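You operate a simulated robot arm through the tools that you are given. There is no shell and no other tool. Be economical: measure what you need, move in short steps, check, and stop when the job is done.

You run a simulated two-armed robot. Do the job below in one go: nothing can be reset, and whatever is moved stays where it is left.

TASK
Pick up the black handheld with one hand, pass it to the other hand and put it on the green mat of the beige table.

The check looks at the end state, three seconds after you hand in, the way a careful person would. Anything else that was tipped, shoved, dropped, spilled or broken makes it a failure.

THE ROBOT
Two 7-joint arms with two-finger parallel grippers on one trunk, on a base that drives. Base frame: it is fixed to the floor where the robot stands at the start and does not move with it; the origin is under the middle of the robot, x ahead of it, y to its left, z up. Lengths are in mm, angles in degrees, forces in N, time in s.
The left shoulder is at the start at [70, 134, 1151], the right one opposite. With the tool pointing down near the work surface each hand reaches from about 100 to 640 mm from the robot's upright axis, wherever it stands, measured 20 degrees to its own side. Places, roughly: black handheld (8x4x14 cm) [500, 200, 900]; green mat of the beige table (24x17 cm) [340, 1440, 800]. Payload 1.57 kg a hand.
The TCP of each hand is the grasp point between the finger pads, 30 mm short of the fingertips. In the tool frame z runs along the fingers and y along their closing line. Largest opening 80 mm; finger width 17, thickness 12; the body of the gripper, 40 by 82 mm, starts 80 mm behind the TCP.
Orientation is told as [roll, pitch, yaw] about the base's x, y, z axes, in that order, counted from this pose: with the fingers straight down and closing along the base's y, the tool's x points along the base's -x, its y along +y and its z along -z.

THE INTERFACE
- The arms move only by the tool send_rows. It takes "left_plan", "right_plan" or both (then of equal length, played together; a hand with none holds still); each is a list of rows, each a list of 7 numbers: the shift along the tool's x, y, z in mm, then the turn, a rotation vector about the tool's x, y, z in degrees, then the closure in counts, from 0 (fully open) to 255 (shut). In form: [[x, y, z, ax, ay, az, hand], ...]. A call has 1 to 10 rows; each row is the pose to reach, as a shift and turn from the pose commanded when the call began, along the tool's axes at that moment. Each row takes 0.2 s and may step no farther than 50 mm and 8.6 degrees from the row before; otherwise, or with a gripper value out of range, the whole call is refused. A pose out of reach is approached as far as the arm can. The call stops where the force on the tool passes 40 N (or 10 N more than at its start, if that is more) or the arm is blocked; 0.2 s more then pass. The fingers move at their own pace (about 153 mm/s each) and stop on an object; they squeeze with about 42 N. The grip force told is the motor's: it shows also when the fingers shut on nothing. Time passes only in rows, and 0.2 s behind the last, so rows that repeat a pose let the fingers close. It gives the time, the measured TCP pose, the force on the tool (base axes), the opening and the grip force at its end, in the units of the frame above (readings bear some noise), with the torque about the TCP (base axes, N m) and any sound that the robot's microphone picked up.
- Cameras (640 x 400 px; columns grow to the right, rows downward): "scene" is now at [130.7, 31.5, 1372.7]; the picture's right is [0.38, -0.93, 0.00], its down [-0.60, -0.24, -0.76] and it looks along [0.70, 0.29, -0.65] (base axes); focal length 253 px, centre (320, 200). "left" rides on the left gripper at [72, 7, -122] in its tool frame; the picture's right is [-0.09, 1.00, 0.00], its down [-0.84, -0.08, -0.54] and it looks along [-0.54, -0.05, 0.84] (tool axes); focal length 238 px, centre (320, 200). "right" rides on the right gripper at [72, -7, -122] in its tool frame; the picture's right is [0.09, 1.00, 0.00], its down [-0.84, 0.08, -0.54] and it looks along [-0.54, 0.05, 0.84] (tool axes); focal length 238 px, centre (320, 200). There is no depth. A picture from a camera that has moved, and an enlarged one, comes with that camera's place and axes in the base frame and with its lens.
- capture(camera): a new picture of that camera. The clock stands still meanwhile.
- move_column(by): slides the trunk up (or, below 0, down) by that many mm; the arms and the scene camera ride with it, the base frame stays. It gives what a move gives, with no picture.
- base_move(legs): drives the robot by 1 to 6 legs, each [ahead, left, turn to the left] in mm, mm and degrees, along the robot's own axes; the way and the turn of a leg run together, so that a leg with both is an arc; at most 1500 mm and 180 degrees a leg. The arms and the cameras ride along, it lands a little off, and it stops where it bumps. It gives what a move gives.
- aim_head(pan, tilt): turns the head with the scene camera to pan (to the left, within 86 degrees either way) and tilt (down, from -29 to 69), counted from straight ahead of the robot. It gives what a move gives.
- close_up(camera, box): a new picture of the part [left, top, right, bottom] of that camera's present view, enlarged. The clock stands still meanwhile.
- hand_in(): hands the job in; it is judged then, once.

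Go step by step. Nothing tells you exact positions but the pictures and the camera data: compare them with the known pose of the tool, close in by small moves and look again before you grip or let go. The budget is 120 turns and 108 pictures, counting those below and the enlarged ones. Unless the task says otherwise, let go and move clear before handing in, and close with one line.

The tools are called after "Call:" by a JSON object that holds its "api" and its "payload". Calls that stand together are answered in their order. send_rows: Moves the arms, as the interface text tells. Its arguments: {"type":"object","properties":{"left_plan":{"type":"array"},"right_plan":{"type":"array"}},"required":[]} The other tools are called the same way: move_column (by) slides the trunk up or down; base_move (legs) drives the base; aim_head (pan, tilt) turns the head that bears the scene camera; capture (camera) takes a picture; close_up (camera, box) takes an enlarged picture of a part of a camera's view; hand_in () hands the job in.

At the start:

```text
time_s: 0.0
left_tool_pos: [454.1, 317.6, 1100.5]
left_tool_rot: [0.0, -0.1, -0.1]
left_contact_force: [0.0, -0.3, -1.4]
left_moment: [-0.01, -0.02, -0.02]
left_finger_gap: 80.0
left_finger_force: 0.0
right_tool_pos: [459.9, -8.4, 1130.1]
right_tool_rot: [0.1, 0.1, -0.1]
right_contact_force: [0.1, -0.6, 0.0]
right_moment: [-0.04, -0.01, 0.02]
right_finger_gap: 79.9
right_finger_force: 0.1
trunk travel left (down, up): [-725.0, 215.0]
robot x, y, heading: [1.2, 3.0, -0.3]
head pan, tilt: [22.1, 40.5]
```

scene: 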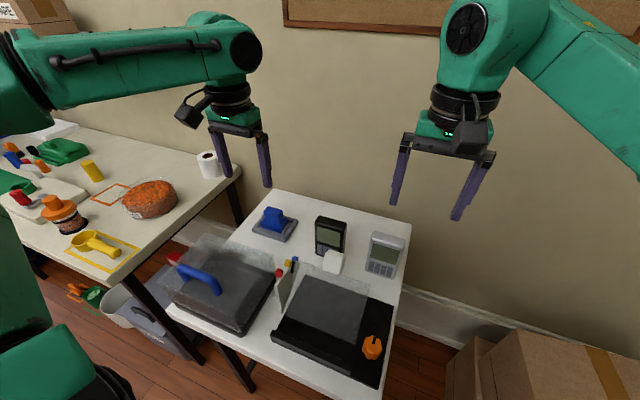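
right: 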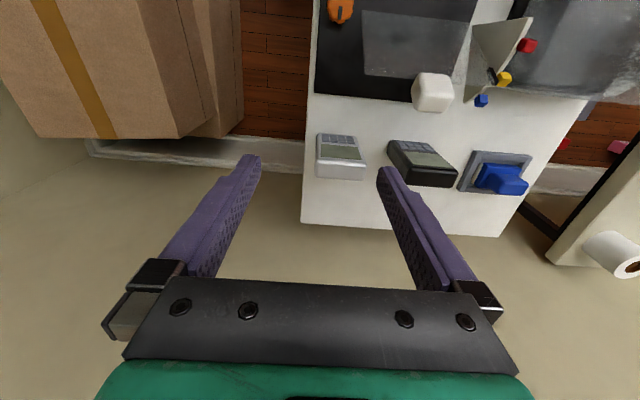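
left: 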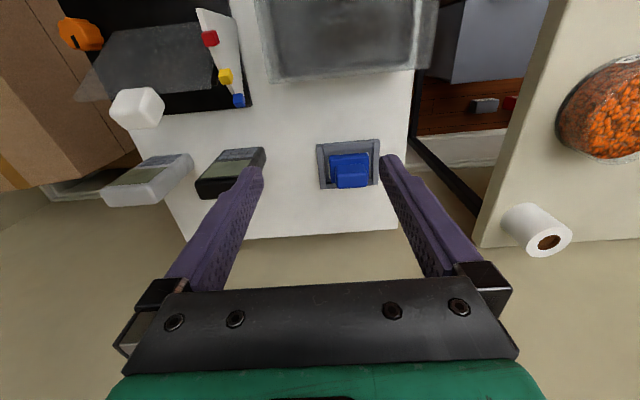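

I see the black handheld standing on the white table near a white cube, a grey handheld and a blue item. I'll enlarge the view to find its pose.

Call:
{"api": "close_up", "payload": {"camera": "scene", "box": [240, 190, 420, 302]}}

Call:
{"api": "close_up", "payload": {"camera": "right", "box": [300, 60, 540, 210]}}

Call:
{"api": "close_up", "payload": {"camera": "left", "box": [80, 60, 400, 260]}}

```text
3.56 times, centred on (330, 246) of scene
camera zoom: at [130.7, 31.5, 1372.7], right [0.38, -0.93, 0.0], down [-0.6, -0.24, -0.76], along [0.7, 0.29, -0.65], focal length 899 px, centre (284, 36)
```

zoom: 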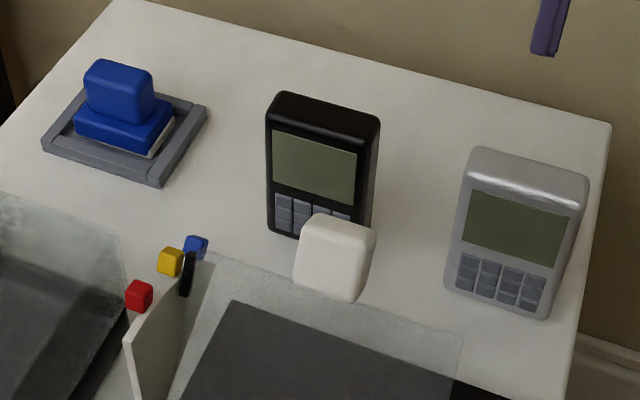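

```text
2.67 times, centred on (420, 135) of right
camera zoom: at [387.2, -15.9, 1250.4], right [-0.09, 1.0, 0.0], down [0.84, 0.08, 0.54], along [0.54, 0.05, -0.84], focal length 636 px, centre (53, 373)
```

zoom: 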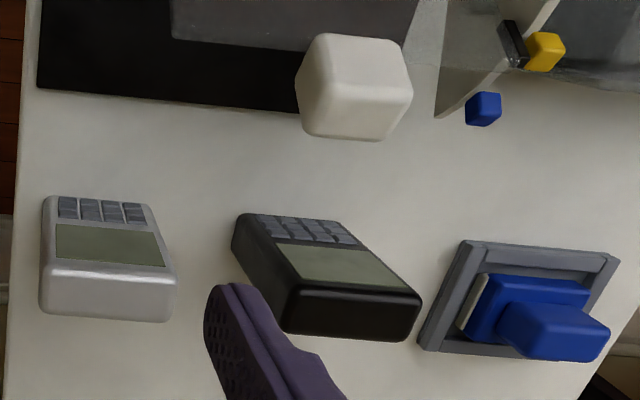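

```text
2.00 times, centred on (240, 160) of left
camera zoom: at [381.9, 324.8, 1221.7], right [0.09, 1.0, 0.0], down [0.84, -0.08, 0.54], along [0.54, -0.05, -0.84], focal length 477 px, centre (480, 280)
```

zoom: 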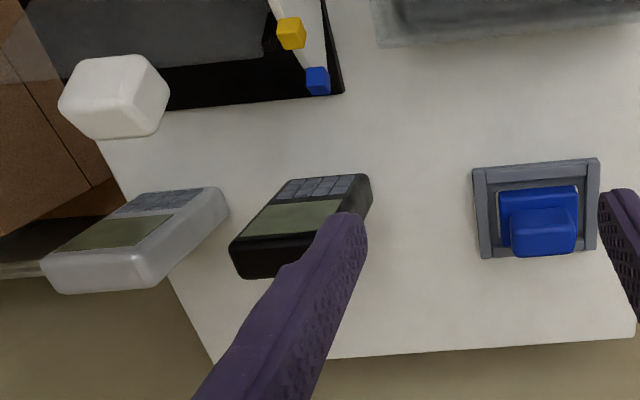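

The handheld stands upright, with its top centre near [539, 168, 930] and its width along y. Before choosing grips I'll look at the beige table and the mat.

Call:
{"api": "aim_head", "payload": {"pan": 75, "tilt": 35}}

Call:
{"api": "capture", "payload": {"camera": "scene"}}

```text
time_s: 1.2
left_tool_pos: [453.7, 318.4, 1100.1]
left_tool_rot: [0.0, 0.0, 0.0]
left_contact_force: [0.4, -1.0, -0.5]
left_moment: [0.04, -0.05, 0.02]
left_finger_gap: 80.0
left_finger_force: 0.0
right_tool_pos: [458.6, -7.7, 1128.7]
right_tool_rot: [0.1, 0.1, 0.1]
right_contact_force: [-0.4, 0.0, -0.6]
right_moment: [0.01, 0.01, -0.03]
right_finger_gap: 80.1
right_finger_force: 0.1
trunk travel left (down, up): [-725.0, 215.0]
robot x, y, heading: [-0.4, 0.4, 0.1]
head pan, tilt: [75.0, 35.0]
```

```text
101 pictures are left
camera scene: at [75.1, 84.7, 1381.1], right [0.97, -0.26, 0.0], down [-0.15, -0.55, -0.82], along [0.21, 0.79, -0.57], focal length 253 px, centre (320, 200)
```

scene: 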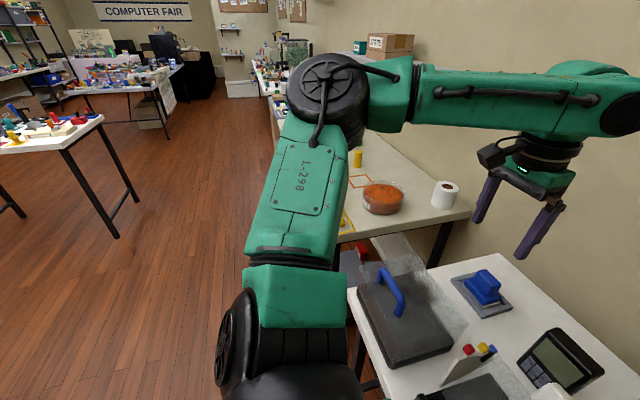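

The mat is hidden behind the left arm, but the beige table's front edge runs near x=250 with free floor in front of it. I'll pick with the left hand from above, so first I turn it 86° and bring it over the handheld.

Call:
{"api": "send_rows", "payload": {"left_plan": [[-8.5, -15, 0, 0, 0, 8.6, 0], [-17, -30, 0, 0, 0, 17.2, 0], [-25.5, -45, 0, 0, 0, 25.8, 0], [-34, -60, 0, 0, 0, 34.4, 0], [-42.5, -75, 0, 0, 0, 43, 0], [-51, -90, 0, 0, 0, 51.6, 0], [-59.5, -105, 0, 0, 0, 60.2, 0], [-68, -120, 0, 0, 0, 68.8, 0], [-76.5, -135, 0, 0, 0, 77.4, 0], [-85, -150, 0, 0, 0, 86, 0]]}}

Call:
{"api": "aim_head", "payload": {"pan": 15, "tilt": 45}}

Call:
{"api": "capture", "payload": {"camera": "left"}}

Call:
{"api": "capture", "payload": {"camera": "scene"}}

```text
time_s: 3.4
left_tool_pos: [531.4, 173.1, 1098.0]
left_tool_rot: [0.0, 0.0, -86.0]
left_contact_force: [1.2, -0.1, -0.1]
left_moment: [0.03, 0.0, 0.01]
left_finger_gap: 80.0
left_finger_force: 0.0
left hand out of reach, approached as far as the arm can: row 10
right_tool_pos: [459.3, -8.1, 1129.4]
right_tool_rot: [0.0, 0.0, 0.0]
right_contact_force: [-0.2, 0.5, 0.1]
right_moment: [0.0, 0.01, -0.01]
right_finger_gap: 80.1
right_finger_force: 0.0
trunk travel left (down, up): [-725.0, 215.0]
robot x, y, heading: [-3.8, -0.3, -0.1]
head pan, tilt: [75.0, 35.0]
```

```text
time_s: 4.7
left_tool_pos: [530.5, 172.8, 1098.5]
left_tool_rot: [0.1, -0.1, -86.0]
left_contact_force: [0.2, 0.6, 0.9]
left_moment: [0.02, 0.01, -0.02]
left_finger_gap: 80.0
left_finger_force: 0.0
right_tool_pos: [460.8, -6.9, 1129.7]
right_tool_rot: [0.1, 0.0, 0.0]
right_contact_force: [0.4, 0.4, 0.0]
right_moment: [0.03, 0.03, -0.01]
right_finger_gap: 80.0
right_finger_force: 0.0
trunk travel left (down, up): [-725.0, 215.0]
robot x, y, heading: [2.5, -1.6, -0.1]
head pan, tilt: [15.0, 45.0]
```

```text
100 pictures are left
camera left: at [531.7, 245.5, 1219.8], right [1.0, -0.02, 0.0], down [-0.02, -0.84, 0.54], along [-0.01, -0.54, -0.84], focal length 238 px, centre (320, 200)
```

left: 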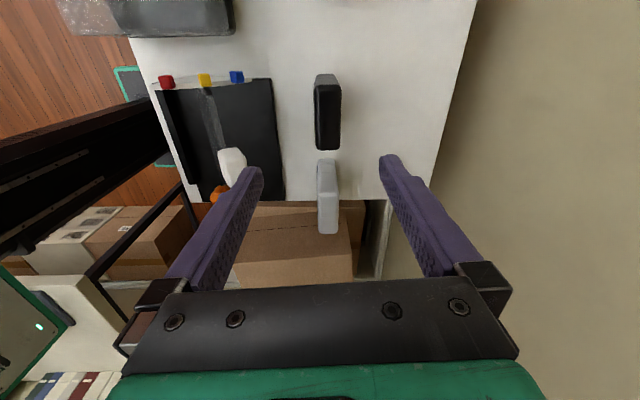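

```text
99 pictures are left
camera scene: at [130.7, 20.8, 1366.3], right [0.26, -0.97, 0.0], down [-0.68, -0.18, -0.71], along [0.68, 0.18, -0.71], focal length 253 px, centre (320, 200)
```

scene: 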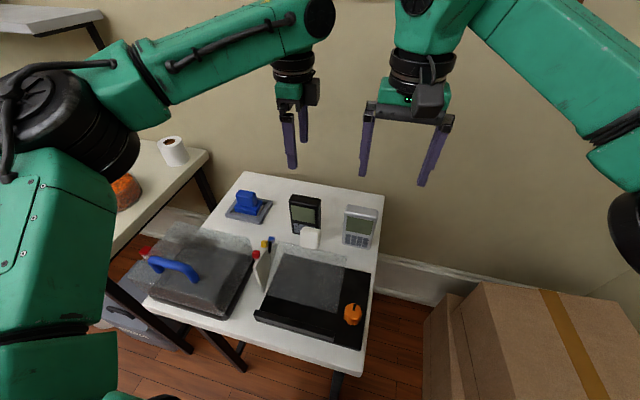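

The left hand is nearly over the handheld, a little short in x because of reach. I'll enlarge the view to refine.

Call:
{"api": "close_up", "payload": {"camera": "left", "box": [240, 50, 400, 150]}}

Call:
{"api": "close_up", "payload": {"camera": "scene", "box": [220, 170, 380, 270]}}

```text
4.00 times, centred on (320, 100) of left
camera zoom: at [531.7, 245.5, 1219.8], right [1.0, -0.02, 0.0], down [-0.02, -0.84, 0.54], along [-0.01, -0.54, -0.84], focal length 953 px, centre (320, 600)
```

zoom: 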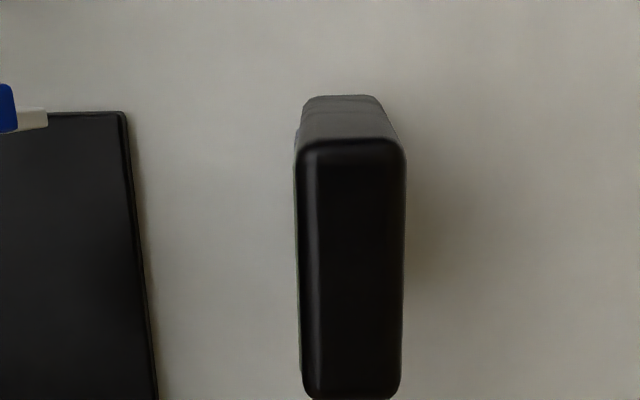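

```text
4.00 times, centred on (300, 220) of scene
camera zoom: at [130.7, 20.8, 1366.3], right [0.26, -0.97, 0.0], down [-0.68, -0.18, -0.71], along [0.68, 0.18, -0.71], focal length 1011 px, centre (400, 120)
```

zoom: 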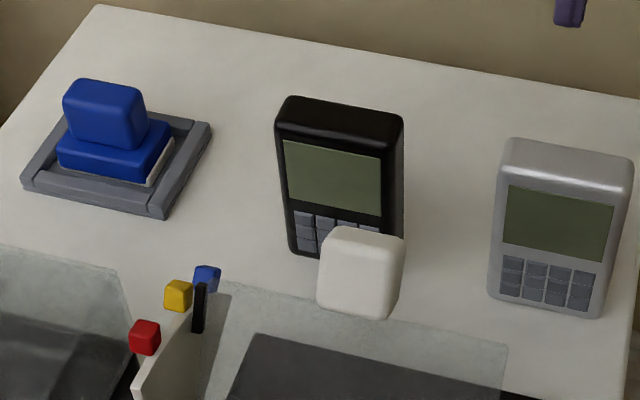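

The top is at about [540, 172, 932] and squared to the base axes, so the hand should sit at yaw -90. I'll turn the last 4° and go down partway, which also helps the reach.

Call:
{"api": "send_rows", "payload": {"left_plan": [[0, 0, 30, 0, 0, 4, 0], [0, 0, 60, 0, 0, 4, 0], [0, 0, 95, 0, 0, 4, 0], [0, 0, 95, 0, 0, 4, 0]]}}

Call:
{"api": "capture", "payload": {"camera": "left"}}

```text
time_s: 5.7
left_tool_pos: [530.3, 173.6, 1001.0]
left_tool_rot: [0.0, 0.0, -90.1]
left_contact_force: [-0.7, -0.1, -0.2]
left_moment: [0.0, 0.01, 0.03]
left_finger_gap: 80.2
left_finger_force: 0.0
right_tool_pos: [459.2, -7.7, 1128.6]
right_tool_rot: [-0.1, 0.0, 0.0]
right_contact_force: [-0.2, -0.9, -0.3]
right_moment: [-0.02, 0.03, 0.01]
right_finger_gap: 79.9
right_finger_force: 0.1
trunk travel left (down, up): [-725.0, 215.0]
robot x, y, heading: [-0.8, 2.6, -0.1]
head pan, tilt: [15.0, 45.0]
```

```text
96 pictures are left
camera left: at [536.5, 245.2, 1123.0], right [1.0, -0.09, 0.0], down [-0.08, -0.84, 0.54], along [-0.05, -0.54, -0.84], focal length 238 px, centre (320, 200)
```

left: 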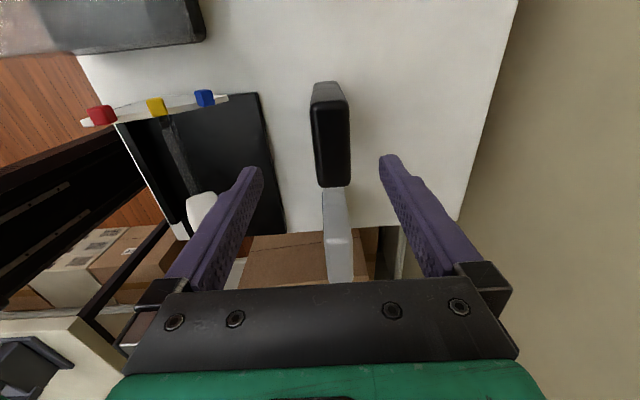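

The handheld sits between the fingers, about 10 mm toward +x. I'll shift that way and go down to z≈897.

Call:
{"api": "send_rows", "payload": {"left_plan": [[0, 10, 10, 0, 0, 0, 0], [0, 10, 30, 0, 0, 0, 0], [0, 10, 55, 0, 0, 0, 0], [0, 10, 80, 0, 0, 0, 0], [0, 10, 104, 0, 0, 0, 0], [0, 10, 104, 0, 0, 0, 0]]}}

Call:
{"api": "capture", "payload": {"camera": "left"}}

Call:
{"api": "close_up", "payload": {"camera": "scene", "box": [220, 130, 380, 230]}}

```text
time_s: 7.1
left_tool_pos: [522.0, 183.6, 905.9]
left_tool_rot: [0.1, 0.1, -90.0]
left_contact_force: [-0.6, 0.0, -0.3]
left_moment: [-0.01, 0.0, -0.02]
left_finger_gap: 79.8
left_finger_force: 0.1
left hand out of reach, approached as far as the arm can: row 3, 4, 5, 6
right_tool_pos: [458.2, -8.2, 1129.1]
right_tool_rot: [0.0, 0.0, 0.0]
right_contact_force: [-0.1, -0.7, 0.7]
right_moment: [0.0, 0.0, 0.03]
right_finger_gap: 79.7
right_finger_force: 0.1
trunk travel left (down, up): [-725.0, 215.0]
robot x, y, heading: [-2.3, 0.1, 0.2]
head pan, tilt: [15.0, 45.0]
```

```text
95 pictures are left
camera left: at [528.8, 254.9, 1027.3], right [1.0, -0.09, 0.0], down [-0.08, -0.84, 0.54], along [-0.05, -0.54, -0.84], focal length 238 px, centre (320, 200)
```

left: 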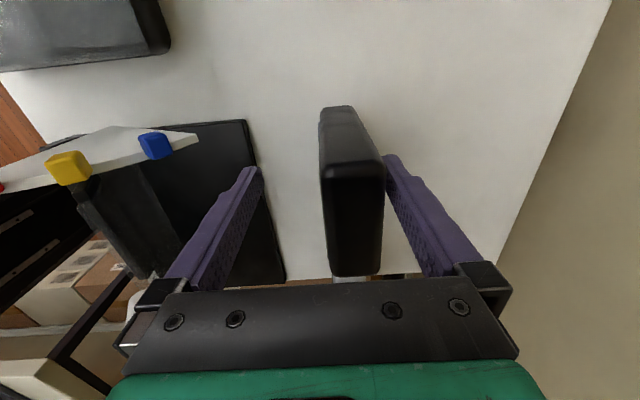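

```text
4.00 times, centred on (300, 180) of scene
camera zoom: at [130.7, 20.5, 1366.3], right [0.26, -0.97, 0.0], down [-0.68, -0.18, -0.71], along [0.68, 0.18, -0.71], focal length 1011 px, centre (400, 280)
```

zoom: 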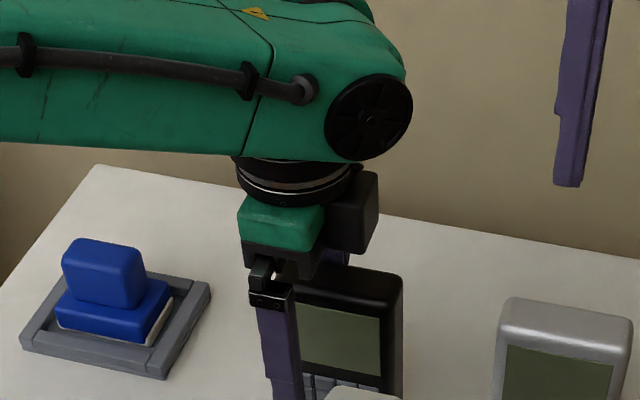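

At this height the arm's reach is about 18 mm short. I'll back up and check the floor clearance before inching the base ahead.

Call:
{"api": "send_rows", "payload": {"left_plan": [[0, 0, -30, 0, 0, 0, 0], [0, 0, -60, 0, 0, 0, 0], [0, 0, -90, 0, 0, 0, 0], [0, 0, -110, 0, 0, 0, 0]]}}

Call:
{"api": "aim_head", "payload": {"pan": 0, "tilt": 69}}

Call:
{"api": "capture", "payload": {"camera": "scene"}}

```text
time_s: 8.1
left_tool_pos: [519.1, 183.6, 1014.7]
left_tool_rot: [0.0, -0.1, -89.9]
left_contact_force: [-0.5, 1.1, -0.2]
left_moment: [0.03, -0.03, 0.02]
left_finger_gap: 80.0
left_finger_force: 0.1
right_tool_pos: [458.9, -8.3, 1130.1]
right_tool_rot: [0.1, 0.1, 0.0]
right_contact_force: [0.1, 0.5, 0.0]
right_moment: [-0.02, 0.01, -0.05]
right_finger_gap: 80.0
right_finger_force: 0.0
trunk travel left (down, up): [-725.0, 215.0]
robot x, y, heading: [-5.1, 3.7, 0.1]
head pan, tilt: [15.0, 45.0]
```

```text
time_s: 9.0
left_tool_pos: [520.2, 183.9, 1016.5]
left_tool_rot: [-0.1, 0.0, -90.0]
left_contact_force: [0.3, 0.1, -0.1]
left_moment: [0.01, -0.02, -0.04]
left_finger_gap: 80.0
left_finger_force: 0.1
right_tool_pos: [459.6, -7.1, 1129.6]
right_tool_rot: [0.0, 0.1, 0.0]
right_contact_force: [0.2, 0.0, 1.0]
right_moment: [-0.01, -0.03, -0.01]
right_finger_gap: 80.0
right_finger_force: 0.0
trunk travel left (down, up): [-725.0, 215.0]
robot x, y, heading: [2.6, 4.4, -0.1]
head pan, tilt: [0.0, 68.8]
```

```text
93 pictures are left
camera scene: at [108.3, -0.3, 1337.4], right [0.0, -1.0, 0.0], down [-0.93, 0.0, -0.36], along [0.36, 0.0, -0.93], focal length 253 px, centre (320, 200)
```

scene: 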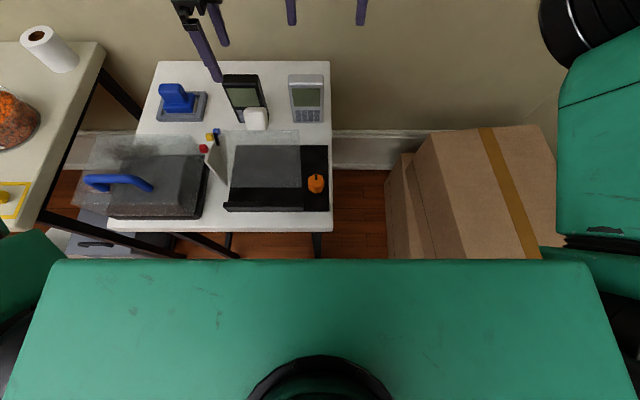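

I need about 30 mm more reach ahead, and I can't see the base from here. The left hand camera may show it.

Call:
{"api": "capture", "payload": {"camera": "left"}}

Call:
{"api": "capture", "payload": {"camera": "right"}}

```text
92 pictures are left
camera left: at [527.7, 255.1, 1137.3], right [1.0, -0.09, 0.0], down [-0.08, -0.84, 0.54], along [-0.05, -0.54, -0.84], focal length 238 px, centre (320, 200)
```

left: 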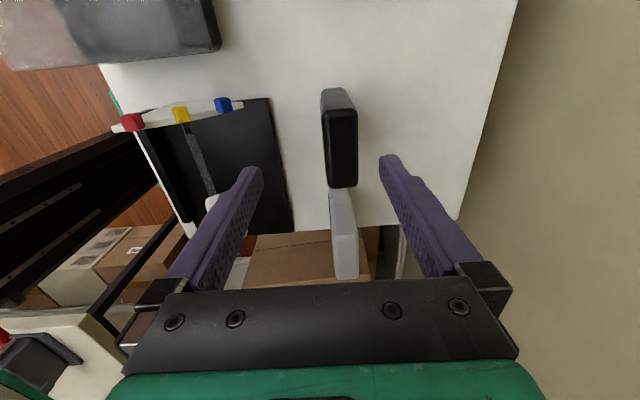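

```text
91 pictures are left
camera right: at [387.3, -15.9, 1250.4], right [-0.09, 1.0, 0.0], down [0.84, 0.08, 0.54], along [0.54, 0.05, -0.84], focal length 238 px, centre (320, 200)
```

right: 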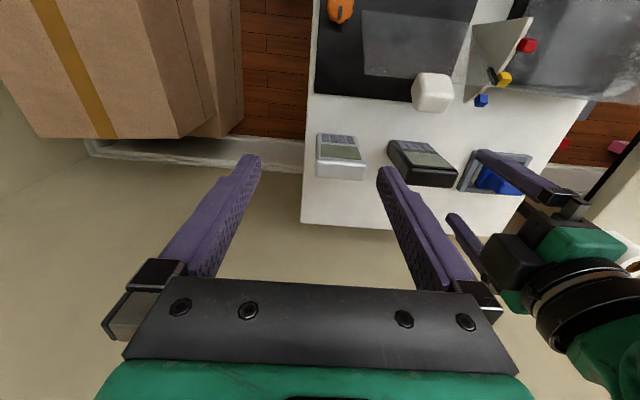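

Nothing appears close to the base front, so I'll drive ahead 35 mm and read the result.

Call:
{"api": "base_move", "payload": {"legs": [[35, 0, 0]]}}

Call:
{"api": "close_up", "payload": {"camera": "left", "box": [240, 75, 400, 175]}}

```text
time_s: 9.9
left_tool_pos: [550.9, 183.5, 1017.8]
left_tool_rot: [0.3, 0.0, -90.0]
left_contact_force: [-0.1, -0.8, 0.1]
left_moment: [-0.02, -0.08, 0.02]
left_finger_gap: 80.0
left_finger_force: 0.1
right_tool_pos: [488.0, -7.4, 1131.9]
right_tool_rot: [0.1, -0.2, 0.1]
right_contact_force: [0.2, -0.5, 0.2]
right_moment: [-0.01, -0.05, 0.0]
right_finger_gap: 80.2
right_finger_force: 0.1
trunk travel left (down, up): [-725.0, 215.0]
robot x, y, heading: [37.8, -0.2, 0.1]
head pan, tilt: [0.0, 68.8]
```

```text
4.00 times, centred on (320, 125) of left
camera zoom: at [557.0, 255.1, 1140.5], right [1.0, -0.09, 0.01], down [-0.08, -0.84, 0.54], along [-0.05, -0.54, -0.84], focal length 953 px, centre (320, 500)
```

zoom: 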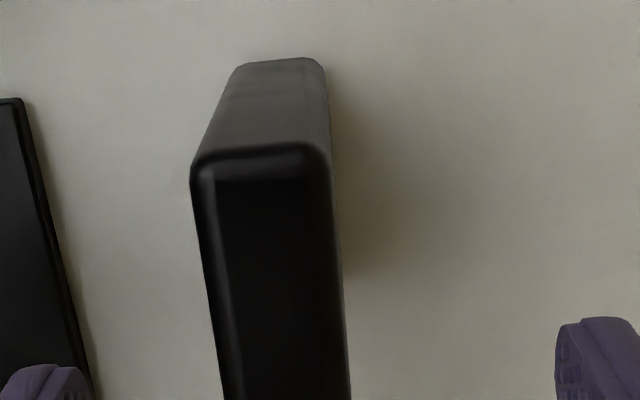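

The move gave enough reach: the TCP is at [551, 183] and the handheld centre at [540, 172]. I'll correct by -11 in both and descend to z≈897.

Call:
{"api": "send_rows", "payload": {"left_plan": [[-11, -11, 10, 0, 0, 0, 0], [-11, -11, 30, 0, 0, 0, 0], [-11, -11, 60, 0, 0, 0, 0], [-11, -11, 90, 0, 0, 0, 0], [-11, -11, 120, 0, 0, 0, 0], [-11, -11, 120, 0, 0, 0, 0]]}}

Call:
{"api": "capture", "payload": {"camera": "left"}}

```text
time_s: 11.3
left_tool_pos: [546.0, 172.8, 895.2]
left_tool_rot: [0.1, 0.0, -90.1]
left_contact_force: [0.0, -0.3, 0.0]
left_moment: [0.0, 0.0, 0.0]
left_finger_gap: 80.0
left_finger_force: 0.1
right_tool_pos: [493.9, -8.8, 1130.1]
right_tool_rot: [0.0, 0.1, 0.1]
right_contact_force: [0.2, -0.4, 0.4]
right_moment: [-0.04, -0.03, -0.01]
right_finger_gap: 79.9
right_finger_force: 0.1
trunk travel left (down, up): [-725.0, 215.0]
robot x, y, heading: [39.0, -0.7, 0.0]
head pan, tilt: [0.0, 68.8]
```

```text
89 pictures are left
camera left: at [552.5, 244.2, 1017.0], right [1.0, -0.09, 0.0], down [-0.08, -0.84, 0.54], along [-0.05, -0.54, -0.84], focal length 238 px, centre (320, 200)
```

left: 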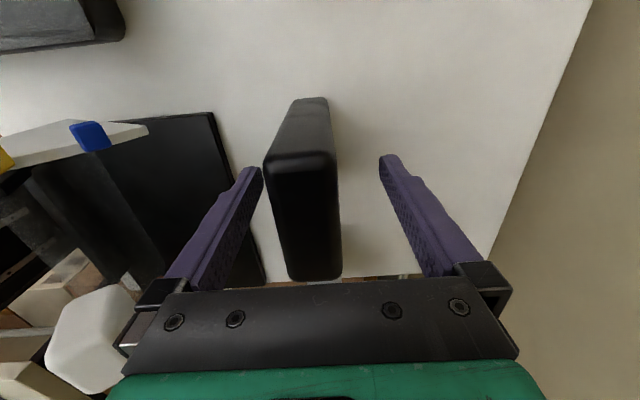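

The handheld is between the fingers, off by about 5 mm, so I'll centre and close. The white cube sits near [420, 122, 948], so I'll lift straight up.

Call:
{"api": "send_rows", "payload": {"left_plan": [[0, -5, 0, 0, 0, 0, 0], [0, -5, 0, 0, 0, 0, 255], [0, -5, 0, 0, 0, 0, 255], [0, -5, 0, 0, 0, 0, 255], [0, -5, 0, 0, 0, 0, 255]]}}

Call:
{"api": "capture", "payload": {"camera": "left"}}

```text
time_s: 12.5
left_tool_pos: [540.2, 171.5, 895.9]
left_tool_rot: [-0.1, -0.1, -90.1]
left_contact_force: [-0.6, 0.5, 0.0]
left_moment: [0.03, -0.04, 0.0]
left_finger_gap: 31.4
left_finger_force: 40.3
right_tool_pos: [493.8, -9.0, 1129.9]
right_tool_rot: [0.1, 0.0, 0.0]
right_contact_force: [-0.2, 0.4, 0.2]
right_moment: [-0.01, -0.01, 0.02]
right_finger_gap: 80.0
right_finger_force: 0.0
trunk travel left (down, up): [-725.0, 215.0]
robot x, y, heading: [36.7, 1.2, -0.0]
head pan, tilt: [0.0, 68.8]
```

```text
88 pictures are left
camera left: at [547.6, 244.5, 1017.4], right [1.0, -0.09, 0.0], down [-0.08, -0.84, 0.54], along [-0.05, -0.54, -0.84], focal length 238 px, centre (320, 200)
```

left: 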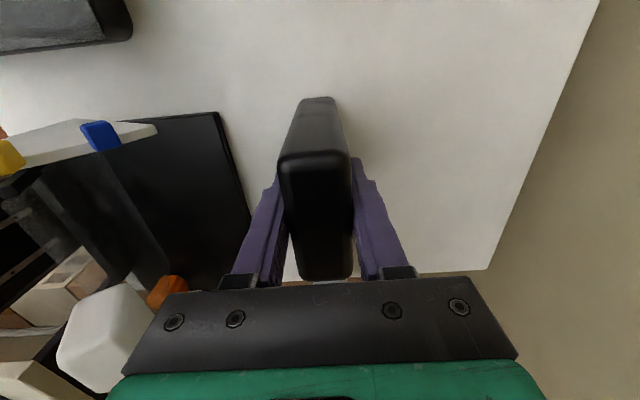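

It is gripped with a 31 mm gap and solid force, so I'll lift 200 mm straight up.

Call:
{"api": "send_rows", "payload": {"left_plan": [[0, 0, -10, 0, 0, 0, 255], [0, 0, -35, 0, 0, 0, 255], [0, 0, -65, 0, 0, 0, 255], [0, 0, -100, 0, 0, 0, 255], [0, 0, -135, 0, 0, 0, 255], [0, 0, -170, 0, 0, 0, 255], [0, 0, -200, 0, 0, 0, 255]]}}

Call:
{"api": "aim_head", "payload": {"pan": 10, "tilt": 40}}

Call:
{"api": "capture", "payload": {"camera": "scene"}}

```text
time_s: 14.1
left_tool_pos: [539.8, 172.6, 1095.4]
left_tool_rot: [-0.1, 0.0, -90.0]
left_contact_force: [0.9, 0.0, -1.5]
left_moment: [-0.02, 0.0, 0.01]
left_finger_gap: 31.7
left_finger_force: 40.1
right_tool_pos: [493.3, -7.9, 1130.0]
right_tool_rot: [0.0, 0.0, 0.1]
right_contact_force: [-0.2, 0.3, 0.1]
right_moment: [0.03, -0.02, 0.01]
right_finger_gap: 79.9
right_finger_force: 0.1
trunk travel left (down, up): [-725.0, 215.0]
robot x, y, heading: [34.0, 4.1, 0.0]
head pan, tilt: [0.0, 68.8]
```

```text
time_s: 15.0
left_tool_pos: [540.0, 173.3, 1094.6]
left_tool_rot: [0.0, -0.1, -90.1]
left_contact_force: [0.5, -0.4, -1.2]
left_moment: [0.0, -0.02, 0.01]
left_finger_gap: 31.6
left_finger_force: 40.3
right_tool_pos: [494.3, -7.0, 1129.7]
right_tool_rot: [0.0, -0.1, 0.1]
right_contact_force: [-0.6, 0.9, -0.8]
right_moment: [-0.02, -0.02, -0.01]
right_finger_gap: 79.8
right_finger_force: 0.0
trunk travel left (down, up): [-725.0, 215.0]
robot x, y, heading: [37.4, -0.4, 0.1]
head pan, tilt: [10.0, 40.0]
```

```text
87 pictures are left
camera scene: at [171.1, 14.5, 1373.4], right [0.17, -0.98, 0.0], down [-0.63, -0.11, -0.77], along [0.75, 0.13, -0.64], focal length 253 px, centre (320, 200)
```

scene: 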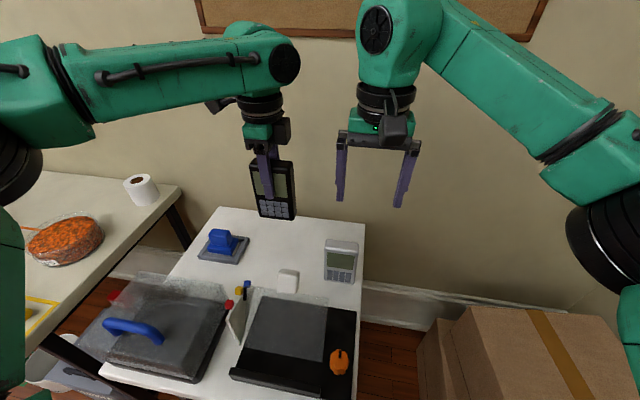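

The handheld is lifted cleanly. For the handover I'll bring it to [480, 150, 1150] and start turning the right hand so its fingers point toward +y with its camera on top.

Call:
{"api": "send_rows", "payload": {"left_plan": [[0, 0, -11, 0, 0, 0, 255], [0, 0, -22, 0, 0, 0, 255], [0, 0, -33, 0, 0, 0, 255], [0, 0, -44, 0, 0, 0, 255], [0, 0, -55, 0, 0, 0, 255], [-4, -12, -55, 0, 0, 0, 255], [-9, -24, -55, 0, 0, 0, 255], [-14, -36, -55, 0, 0, 0, 255], [-19, -48, -55, 0, 0, 0, 255], [-23, -60, -55, 0, 0, 0, 255]], "right_plan": [[1, -2, 3, -4.94, 4.94, 4.94, 0], [3, -4, 6, -9.88, 9.88, 9.88, 0], [4, -6, 9, -14.82, 14.82, 14.82, 0], [6, -8, 12, -19.76, 19.76, 19.76, 0], [7, -10, 15, -24.7, 24.7, 24.7, 0], [8, -12, 18, -29.64, 29.64, 29.64, 0], [10, -14, 21, -34.58, 34.58, 34.58, 0], [11, -16, 24, -39.52, 39.52, 39.52, 0], [13, -18, 27, -44.46, 44.46, 44.46, 0], [14, -20, 30, -49.4, 49.4, 49.4, 0]]}}

Call:
{"api": "capture", "payload": {"camera": "scene"}}

```text
time_s: 17.2
left_tool_pos: [477.9, 148.9, 1150.6]
left_tool_rot: [0.0, 0.0, -90.0]
left_contact_force: [-0.9, -0.3, -2.1]
left_moment: [0.06, 0.0, -0.02]
left_finger_gap: 31.3
left_finger_force: 40.2
right_tool_pos: [479.9, -29.4, 1099.8]
right_tool_rot: [34.9, 62.2, -34.6]
right_contact_force: [-0.5, 0.2, -0.5]
right_moment: [-0.02, 0.01, -0.04]
right_finger_gap: 79.8
right_finger_force: 0.1
trunk travel left (down, up): [-725.0, 215.0]
robot x, y, heading: [34.2, -1.7, -0.1]
head pan, tilt: [10.0, 40.0]
```

```text
86 pictures are left
camera scene: at [170.2, 13.5, 1373.6], right [0.17, -0.98, 0.0], down [-0.63, -0.11, -0.77], along [0.75, 0.13, -0.64], focal length 253 px, centre (320, 200)
```

scene: 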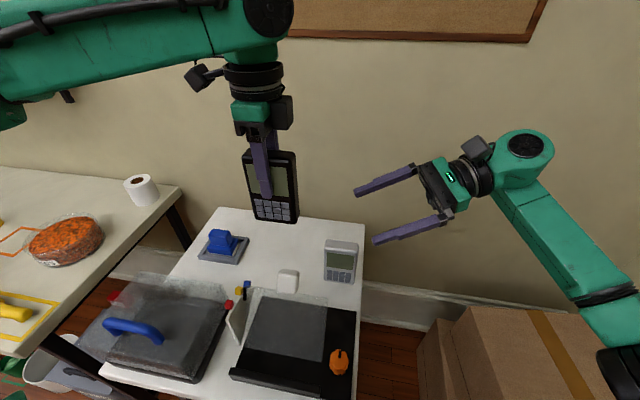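

The right hand is turning as planned, so I'll finish its rotation.

Call:
{"api": "send_rows", "payload": {"right_plan": [[0, 0, 0, -4, 4, 4, 0], [0, 0, 0, -8, 8, 8, 0], [0, 0, 0, -12, 12, 12, 0], [0, 0, 0, -16, 16, 16, 0], [0, 0, 0, -19.88, 19.88, 19.88, 0]]}}

Call:
{"api": "capture", "payload": {"camera": "right"}}

Call:
{"api": "capture", "payload": {"camera": "scene"}}

```text
time_s: 18.4
left_tool_pos: [479.2, 149.0, 1150.1]
left_tool_rot: [-0.1, 0.0, -90.0]
left_contact_force: [0.7, -0.5, -1.8]
left_moment: [-0.01, -0.01, 0.01]
left_finger_gap: 31.5
left_finger_force: 40.3
right_tool_pos: [479.6, -28.5, 1100.0]
right_tool_rot: [-158.3, 89.9, 111.7]
right_contact_force: [0.7, -0.6, -1.0]
right_moment: [-0.04, -0.02, 0.01]
right_finger_gap: 80.0
right_finger_force: 0.2
trunk travel left (down, up): [-725.0, 215.0]
robot x, y, heading: [33.3, 1.2, 0.0]
head pan, tilt: [10.0, 40.0]
```

```text
85 pictures are left
camera right: at [473.2, -151.5, 1170.7], right [1.0, 0.0, 0.09], down [0.08, -0.54, -0.84], along [0.05, 0.84, -0.54], focal length 238 px, centre (320, 200)
```

right: 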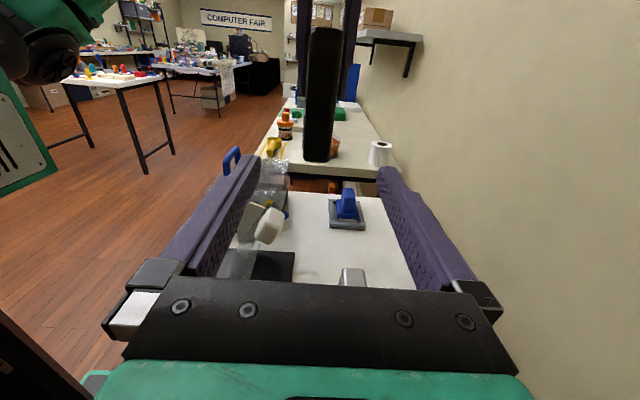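

```text
84 pictures are left
camera scene: at [170.5, 14.3, 1373.6], right [0.17, -0.98, 0.0], down [-0.63, -0.11, -0.77], along [0.75, 0.13, -0.64], focal length 253 px, centre (320, 200)
```

scene: 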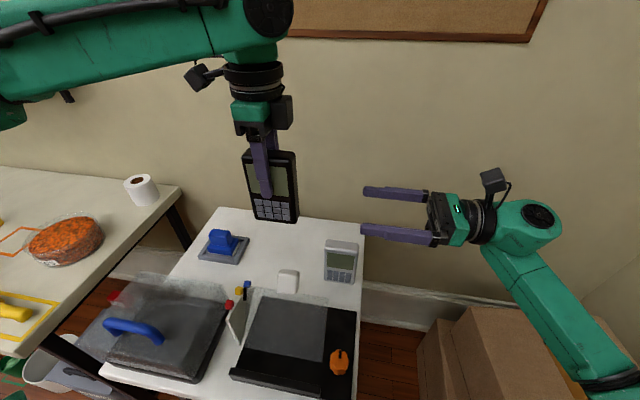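

Both hands are aligned, with the handheld's lower part between z 1055 and 1115 free for the right fingers. I'll advance the right hand at z≈1088 to the object's near edge and look.

Call:
{"api": "send_rows", "payload": {"right_plan": [[-12, 0, 25, 0, 0, 0, 0], [-12, 0, 60, 0, 0, 0, 0], [-12, 0, 95, 0, 0, 0, 0], [-12, 0, 125, 0, 0, 0, 0], [-12, 0, 145, 0, 0, 0, 0], [-12, 0, 158, 0, 0, 0, 0], [-12, 0, 158, 0, 0, 0, 0]]}}

Call:
{"api": "capture", "payload": {"camera": "right"}}

Call:
{"api": "close_up", "payload": {"camera": "scene", "box": [200, 110, 400, 235]}}

```text
time_s: 20.0
left_tool_pos: [479.5, 149.2, 1150.2]
left_tool_rot: [-0.1, 0.0, -89.9]
left_contact_force: [-0.6, -0.6, -1.3]
left_moment: [0.01, 0.01, 0.0]
left_finger_gap: 31.6
left_finger_force: 40.9
right_tool_pos: [481.9, 130.6, 1085.2]
right_tool_rot: [131.3, 90.0, 41.4]
right_contact_force: [0.1, 0.9, -0.5]
right_moment: [0.0, 0.02, 0.01]
right_finger_gap: 79.9
right_finger_force: 0.1
trunk travel left (down, up): [-725.0, 215.0]
robot x, y, heading: [36.6, -2.7, 0.1]
head pan, tilt: [10.0, 40.0]
```

```text
83 pictures are left
camera right: at [474.3, 7.7, 1156.0], right [1.0, 0.0, 0.09], down [0.08, -0.54, -0.84], along [0.05, 0.84, -0.54], focal length 238 px, centre (320, 200)
```

right: 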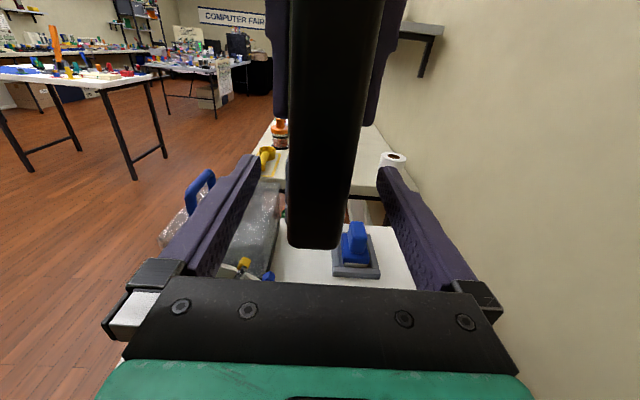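

```text
3.20 times, centred on (300, 172) of scene
camera zoom: at [171.0, 14.4, 1373.5], right [0.17, -0.98, 0.0], down [-0.63, -0.11, -0.77], along [0.75, 0.13, -0.64], focal length 809 px, centre (384, 288)
```

zoom: 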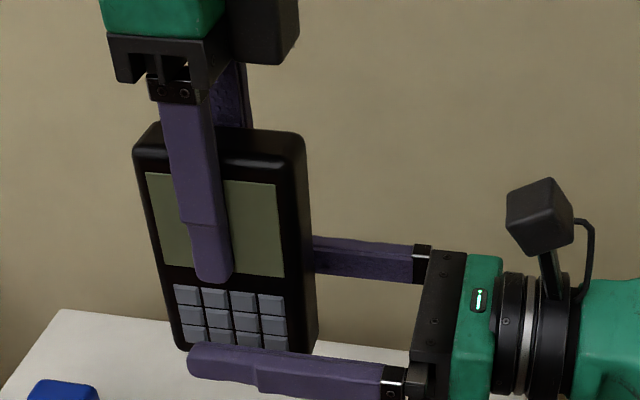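

The right fingers straddle the lower body, well clear of the left fingertips. I'll close the right hand.

Call:
{"api": "send_rows", "payload": {"right_plan": [[0, -2, 0, 0, 0, 0, 0], [0, -2, 0, 0, 0, 0, 255], [0, -2, 0, 0, 0, 0, 255], [0, -2, 0, 0, 0, 0, 255], [0, -2, 0, 0, 0, 0, 255]]}}

Call:
{"api": "close_up", "payload": {"camera": "scene", "box": [200, 110, 400, 235]}}

```text
time_s: 21.2
left_tool_pos: [479.6, 149.7, 1149.8]
left_tool_rot: [0.0, 0.1, -89.9]
left_contact_force: [-5.0, -2.8, -2.8]
left_moment: [-0.07, 0.18, 0.05]
left_finger_gap: 31.6
left_finger_force: 40.6
right_tool_pos: [480.1, 131.3, 1086.5]
right_tool_rot: [-113.8, 90.0, 156.1]
right_contact_force: [3.6, 2.8, 0.4]
right_moment: [-0.11, 0.09, -0.1]
right_finger_gap: 31.6
right_finger_force: 40.4
trunk travel left (down, up): [-725.0, 215.0]
robot x, y, heading: [33.0, 2.7, 0.1]
head pan, tilt: [10.0, 40.0]
```

```text
3.20 times, centred on (300, 172) of scene
camera zoom: at [171.0, 14.6, 1373.5], right [0.17, -0.98, 0.0], down [-0.63, -0.11, -0.77], along [0.75, 0.13, -0.64], focal length 809 px, centre (384, 288)
```

zoom: 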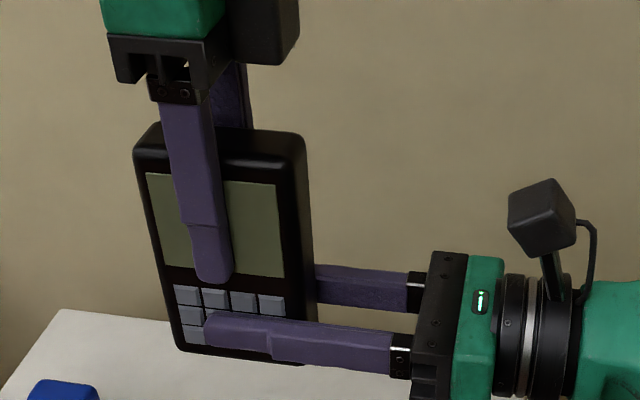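

Both hands hold it at a 31.6 mm gap. I'll open the left hand and raise it clear.

Call:
{"api": "send_rows", "payload": {"left_plan": [[0, 0, 0, 0, 0, 0, 0], [0, 0, 0, 0, 0, 0, 0], [0, 0, -20, 0, 0, 0, 0], [0, 0, -50, 0, 0, 0, 0], [0, 0, -80, 0, 0, 0, 0], [30, 0, -90, 0, 0, 0, 0], [70, 0, -90, 0, 0, 0, 0], [110, 0, -90, 0, 0, 0, 0]]}}

Call:
{"api": "capture", "payload": {"camera": "scene"}}

```text
time_s: 23.0
left_tool_pos: [480.5, 258.7, 1237.5]
left_tool_rot: [0.0, 0.0, -89.9]
left_contact_force: [-0.3, -0.4, 0.4]
left_moment: [-0.03, -0.03, -0.02]
left_finger_gap: 79.9
left_finger_force: 0.1
right_tool_pos: [478.8, 130.2, 1085.0]
right_tool_rot: [-13.5, 89.9, -103.4]
right_contact_force: [-1.0, 0.2, 0.6]
right_moment: [-0.02, 0.01, 0.02]
right_finger_gap: 31.5
right_finger_force: 40.0
trunk travel left (down, up): [-725.0, 215.0]
robot x, y, heading: [34.6, -0.2, 0.3]
head pan, tilt: [10.0, 40.0]
```

```text
80 pictures are left
camera scene: at [171.2, 16.3, 1373.4], right [0.17, -0.98, 0.0], down [-0.63, -0.11, -0.77], along [0.75, 0.13, -0.64], focal length 253 px, centre (320, 200)
```

scene: 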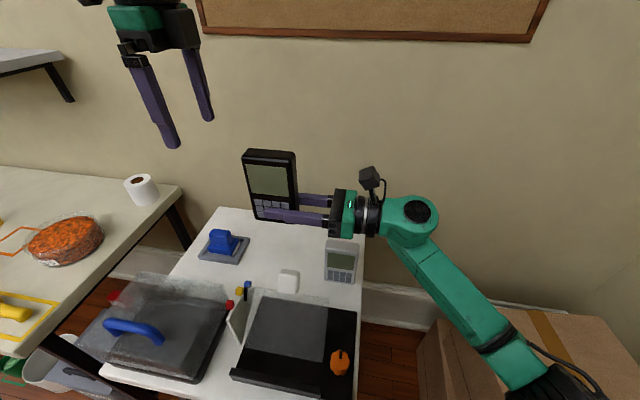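

The handover succeeded and the right hand holds it firmly. Next I'll drive back and left in open floor, then look at the mat.

Call:
{"api": "base_move", "payload": {"legs": [[-120, 100, 0], [-130, 500, 0]]}}

Call:
{"api": "aim_head", "payload": {"pan": 50, "tilt": 40}}

Call:
{"api": "capture", "payload": {"camera": "scene"}}

Call:
{"api": "capture", "payload": {"camera": "right"}}

```text
time_s: 27.0
left_tool_pos: [238.1, 855.5, 1238.5]
left_tool_rot: [0.0, 0.0, -90.7]
left_contact_force: [0.0, 0.2, 0.3]
left_moment: [-0.02, 0.01, -0.02]
left_finger_gap: 80.1
left_finger_force: 0.1
right_tool_pos: [236.1, 727.5, 1085.1]
right_tool_rot: [-152.6, 90.0, 116.9]
right_contact_force: [-0.4, 0.0, 0.2]
right_moment: [-0.03, -0.03, 0.02]
right_finger_gap: 31.7
right_finger_force: 40.0
trunk travel left (down, up): [-725.0, 215.0]
robot x, y, heading: [-211.1, 602.6, -0.4]
head pan, tilt: [10.0, 40.0]
```

```text
time_s: 28.1
left_tool_pos: [238.4, 855.8, 1238.9]
left_tool_rot: [0.0, 0.0, -90.8]
left_contact_force: [-0.5, 0.2, -0.2]
left_moment: [0.02, 0.03, -0.01]
left_finger_gap: 79.8
left_finger_force: 0.0
right_tool_pos: [238.1, 728.2, 1085.1]
right_tool_rot: [-118.1, 90.0, 151.3]
right_contact_force: [0.2, -0.2, 0.2]
right_moment: [-0.01, -0.02, 0.0]
right_finger_gap: 31.5
right_finger_force: 40.1
trunk travel left (down, up): [-725.0, 215.0]
robot x, y, heading: [-207.0, 603.3, -0.6]
head pan, tilt: [50.0, 40.0]
```

```text
79 pictures are left
camera scene: at [-101.4, 666.7, 1373.5], right [0.76, -0.65, 0.0], down [-0.42, -0.49, -0.77], along [0.5, 0.58, -0.64], focal length 253 px, centre (320, 200)
```

scene: 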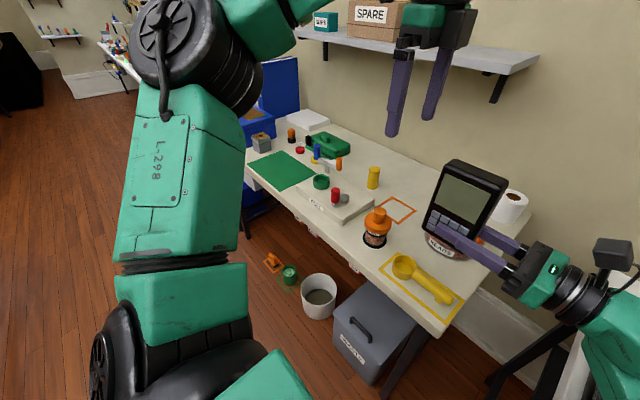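

```text
78 pictures are left
camera right: at [228.3, 604.9, 1156.6], right [1.0, -0.01, 0.09], down [0.07, -0.54, -0.84], along [0.06, 0.84, -0.54], focal length 238 px, centre (320, 200)
```

right: 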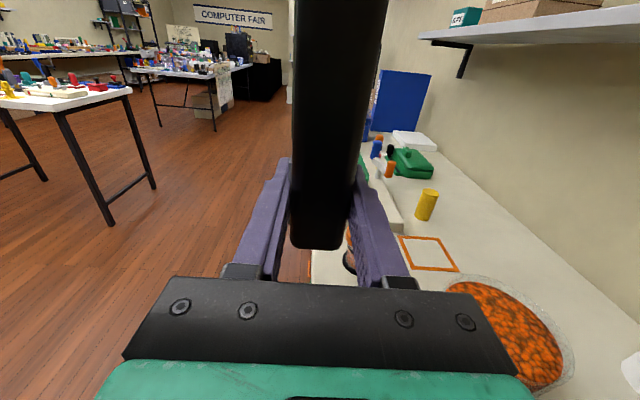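

The mat is at about [352, 1436] by the front edge, with a board and grinder on its -y side. I'll turn the right hand to point ahead (+x), so it can come in over the table's open front edge.

Call:
{"api": "send_rows", "payload": {"right_plan": [[0, -1.5, -22, -8.2, 0, 0, 255], [0, -3, -44, -16.4, 0, 0, 255], [0, -4.5, -66, -24.6, 0, 0, 255], [0, -6, -88, -32.8, 0, 0, 255], [0, -7.5, -110, -41, 0, 0, 255], [0, -9, -132, -49.2, 0, 0, 255], [0, -10.5, -154, -57.4, 0, 0, 255], [0, -12, -176, -65.6, 0, 0, 255], [0, -13.5, -198, -73.8, 0, 0, 255], [0, -15, -220, -82, 0, 0, 255]]}}

Call:
{"api": "aim_head", "payload": {"pan": -10, "tilt": 40}}

Call:
{"api": "capture", "payload": {"camera": "scene"}}

```text
time_s: 30.2
left_tool_pos: [238.5, 852.7, 1238.7]
left_tool_rot: [0.0, 0.2, -90.6]
left_contact_force: [0.4, -1.2, -0.4]
left_moment: [0.07, 0.01, 0.01]
left_finger_gap: 80.2
left_finger_force: 0.1
right_tool_pos: [226.5, 537.9, 1051.1]
right_tool_rot: [78.6, 78.6, -83.3]
right_contact_force: [0.6, -0.2, -0.2]
right_moment: [-0.03, 0.01, 0.04]
right_finger_gap: 31.4
right_finger_force: 40.6
right hand out of reach, approached as far as the arm can: row 8, 9, 10
trunk travel left (down, up): [-725.0, 215.0]
robot x, y, heading: [-209.2, 604.9, -0.8]
head pan, tilt: [50.0, 40.0]
stopped in row 10 (right hand): the arm was blocked; the commanded pose is now the measured one
```

```text
time_s: 31.5
left_tool_pos: [237.6, 856.3, 1238.1]
left_tool_rot: [0.0, 0.0, -90.5]
left_contact_force: [1.3, 0.1, 0.4]
left_moment: [0.0, -0.01, 0.0]
left_finger_gap: 80.0
left_finger_force: 0.1
right_tool_pos: [225.7, 540.2, 1053.0]
right_tool_rot: [79.3, 78.7, -82.8]
right_contact_force: [0.3, 0.6, 0.5]
right_moment: [-0.05, 0.01, -0.03]
right_finger_gap: 31.4
right_finger_force: 41.1
trunk travel left (down, up): [-725.0, 215.0]
robot x, y, heading: [-213.6, 605.4, -0.4]
head pan, tilt: [-10.0, 40.0]
```

```text
77 pictures are left
camera scene: at [-73.4, 586.8, 1373.5], right [-0.18, -0.98, 0.0], down [-0.63, 0.12, -0.77], along [0.75, -0.14, -0.64], focal length 253 px, centre (320, 200)
```

scene: 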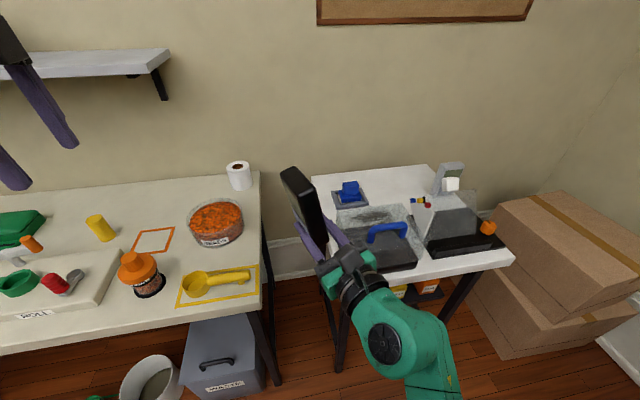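

The wrist hit its limit short of straight ahead, leaving the handheld rolled about 11°. I'll back off to pointing 30° left of ahead, where it can stay upright.

Call:
{"api": "send_rows", "payload": {"right_plan": [[12, -6, 2, 3, 0.8, 2.7, 255], [23, -12, 4, 6.1, 1.6, 5.5, 255], [34, -17.5, 6.5, 9.2, 2.5, 8.2, 255], [34, -17.5, 6.5, 12.3, 3.3, 11, 255], [34, -17.5, 6.5, 12.3, 3.3, 11, 255]]}}

Call:
{"api": "capture", "payload": {"camera": "scene"}}

Call:
{"api": "capture", "payload": {"camera": "right"}}

```text
time_s: 32.7
left_tool_pos: [238.1, 857.4, 1239.0]
left_tool_rot: [0.0, 0.0, -90.7]
left_contact_force: [0.8, 0.2, -0.1]
left_moment: [-0.03, -0.03, -0.02]
left_finger_gap: 80.0
left_finger_force: 0.0
right_tool_pos: [225.7, 563.9, 1084.1]
right_tool_rot: [-106.8, 89.8, 103.7]
right_contact_force: [0.3, 0.0, 0.5]
right_moment: [-0.01, 0.06, -0.01]
right_finger_gap: 31.7
right_finger_force: 40.0
trunk travel left (down, up): [-725.0, 215.0]
robot x, y, heading: [-208.0, 605.3, -0.8]
head pan, tilt: [-10.0, 40.0]
```

```text
76 pictures are left
camera scene: at [-73.5, 586.9, 1373.5], right [-0.18, -0.98, 0.0], down [-0.63, 0.12, -0.77], along [0.75, -0.14, -0.64], focal length 253 px, centre (320, 200)
```

scene: 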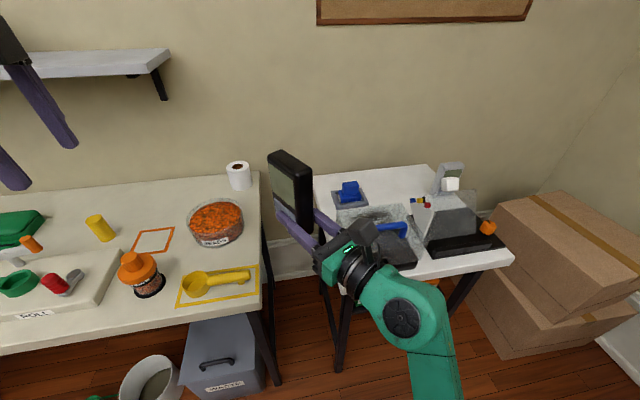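

```text
75 pictures are left
camera right: at [116.8, 507.3, 1153.9], right [0.5, -0.86, 0.09], down [-0.43, -0.34, -0.84], along [0.75, 0.38, -0.54], focal length 238 px, centre (320, 200)
```

right: 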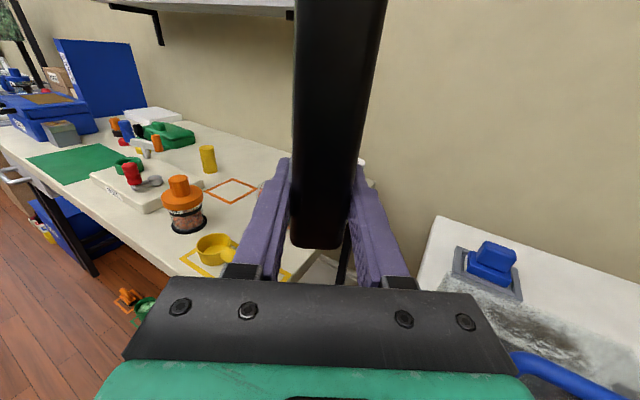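

The handheld is upright again, with the hand pointing 30° left of ahead. I'll pull the left arm back and up, then strafe along the beige table.

Call:
{"api": "send_rows", "payload": {"left_plan": [[0, -20, -10, 0, 0, 0, 0], [0, -40, -20, 0, 0, 0, 0], [0, -60, -30, 0, 0, 0, 0], [0, -80, -40, 0, 0, 0, 0], [0, -100, -40, 0, 0, 0, 0], [0, -120, -40, 0, 0, 0, 0]]}}

Call:
{"api": "base_move", "payload": {"legs": [[0, 900, 0], [0, 80, -15]]}}

Call:
{"api": "aim_head", "payload": {"pan": 10, "tilt": 50}}

Call:
{"api": "capture", "payload": {"camera": "scene"}}

Call:
{"api": "capture", "payload": {"camera": "right"}}

```text
time_s: 34.1
left_tool_pos: [116.7, 857.9, 1278.0]
left_tool_rot: [0.1, -0.1, -90.6]
left_contact_force: [0.2, 0.2, -0.1]
left_moment: [-0.02, 0.01, -0.03]
left_finger_gap: 80.2
left_finger_force: 0.1
right_tool_pos: [223.9, 564.3, 1083.0]
right_tool_rot: [-118.9, 89.9, 91.4]
right_contact_force: [0.6, 0.1, 0.4]
right_moment: [0.01, 0.05, 0.0]
right_finger_gap: 31.6
right_finger_force: 40.2
trunk travel left (down, up): [-725.0, 215.0]
robot x, y, heading: [-214.8, 604.0, -0.8]
head pan, tilt: [-10.0, 40.0]
```

```text
time_s: 39.7
left_tool_pos: [188.6, 1738.5, 1279.3]
left_tool_rot: [0.0, -0.1, -105.3]
left_contact_force: [-0.8, -0.2, -0.7]
left_moment: [-0.01, 0.0, 0.01]
left_finger_gap: 80.1
left_finger_force: 0.0
right_tool_pos: [218.1, 1425.9, 1083.4]
right_tool_rot: [-102.3, 89.8, 93.4]
right_contact_force: [-0.1, 1.0, -0.6]
right_moment: [-0.03, 0.01, -0.01]
right_finger_gap: 31.6
right_finger_force: 40.7
trunk travel left (down, up): [-725.0, 215.0]
robot x, y, heading: [-189.0, 1576.9, -15.3]
head pan, tilt: [-10.0, 40.0]
```

```text
time_s: 40.5
left_tool_pos: [189.5, 1738.9, 1277.2]
left_tool_rot: [0.0, 0.0, -105.2]
left_contact_force: [-0.3, 0.2, -0.3]
left_moment: [0.01, 0.0, 0.02]
left_finger_gap: 80.0
left_finger_force: 0.0
right_tool_pos: [218.4, 1428.5, 1083.0]
right_tool_rot: [-86.4, 89.9, 109.3]
right_contact_force: [-0.1, 0.3, -0.5]
right_moment: [0.01, 0.07, 0.0]
right_finger_gap: 31.6
right_finger_force: 40.0
trunk travel left (down, up): [-725.0, 215.0]
robot x, y, heading: [-194.8, 1577.3, -15.1]
head pan, tilt: [10.0, 50.0]
```

```text
74 pictures are left
camera scene: at [-64.3, 1554.9, 1359.3], right [-0.09, -1.0, 0.0], down [-0.76, 0.07, -0.64], along [0.64, -0.06, -0.77], focal length 253 px, centre (320, 200)
```

scene: 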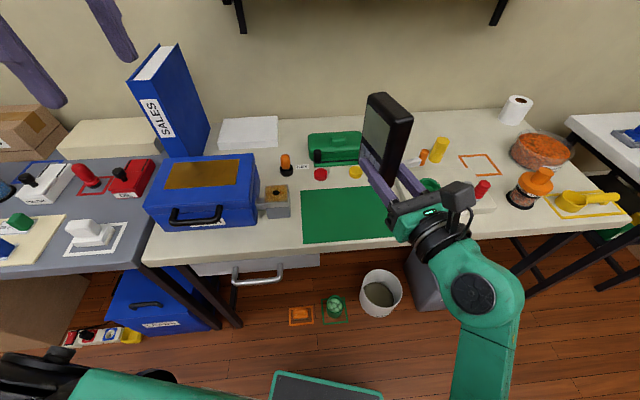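

```text
73 pictures are left
camera right: at [99.9, 1400.1, 1153.5], right [0.27, -0.96, 0.09], down [-0.5, -0.22, -0.84], along [0.82, 0.18, -0.54], focal length 238 px, centre (320, 200)
```

right: 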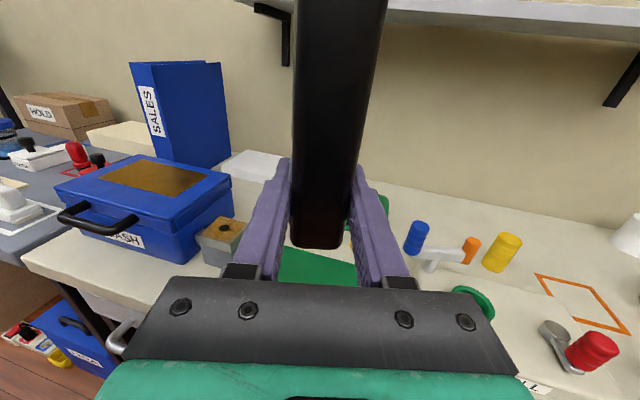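

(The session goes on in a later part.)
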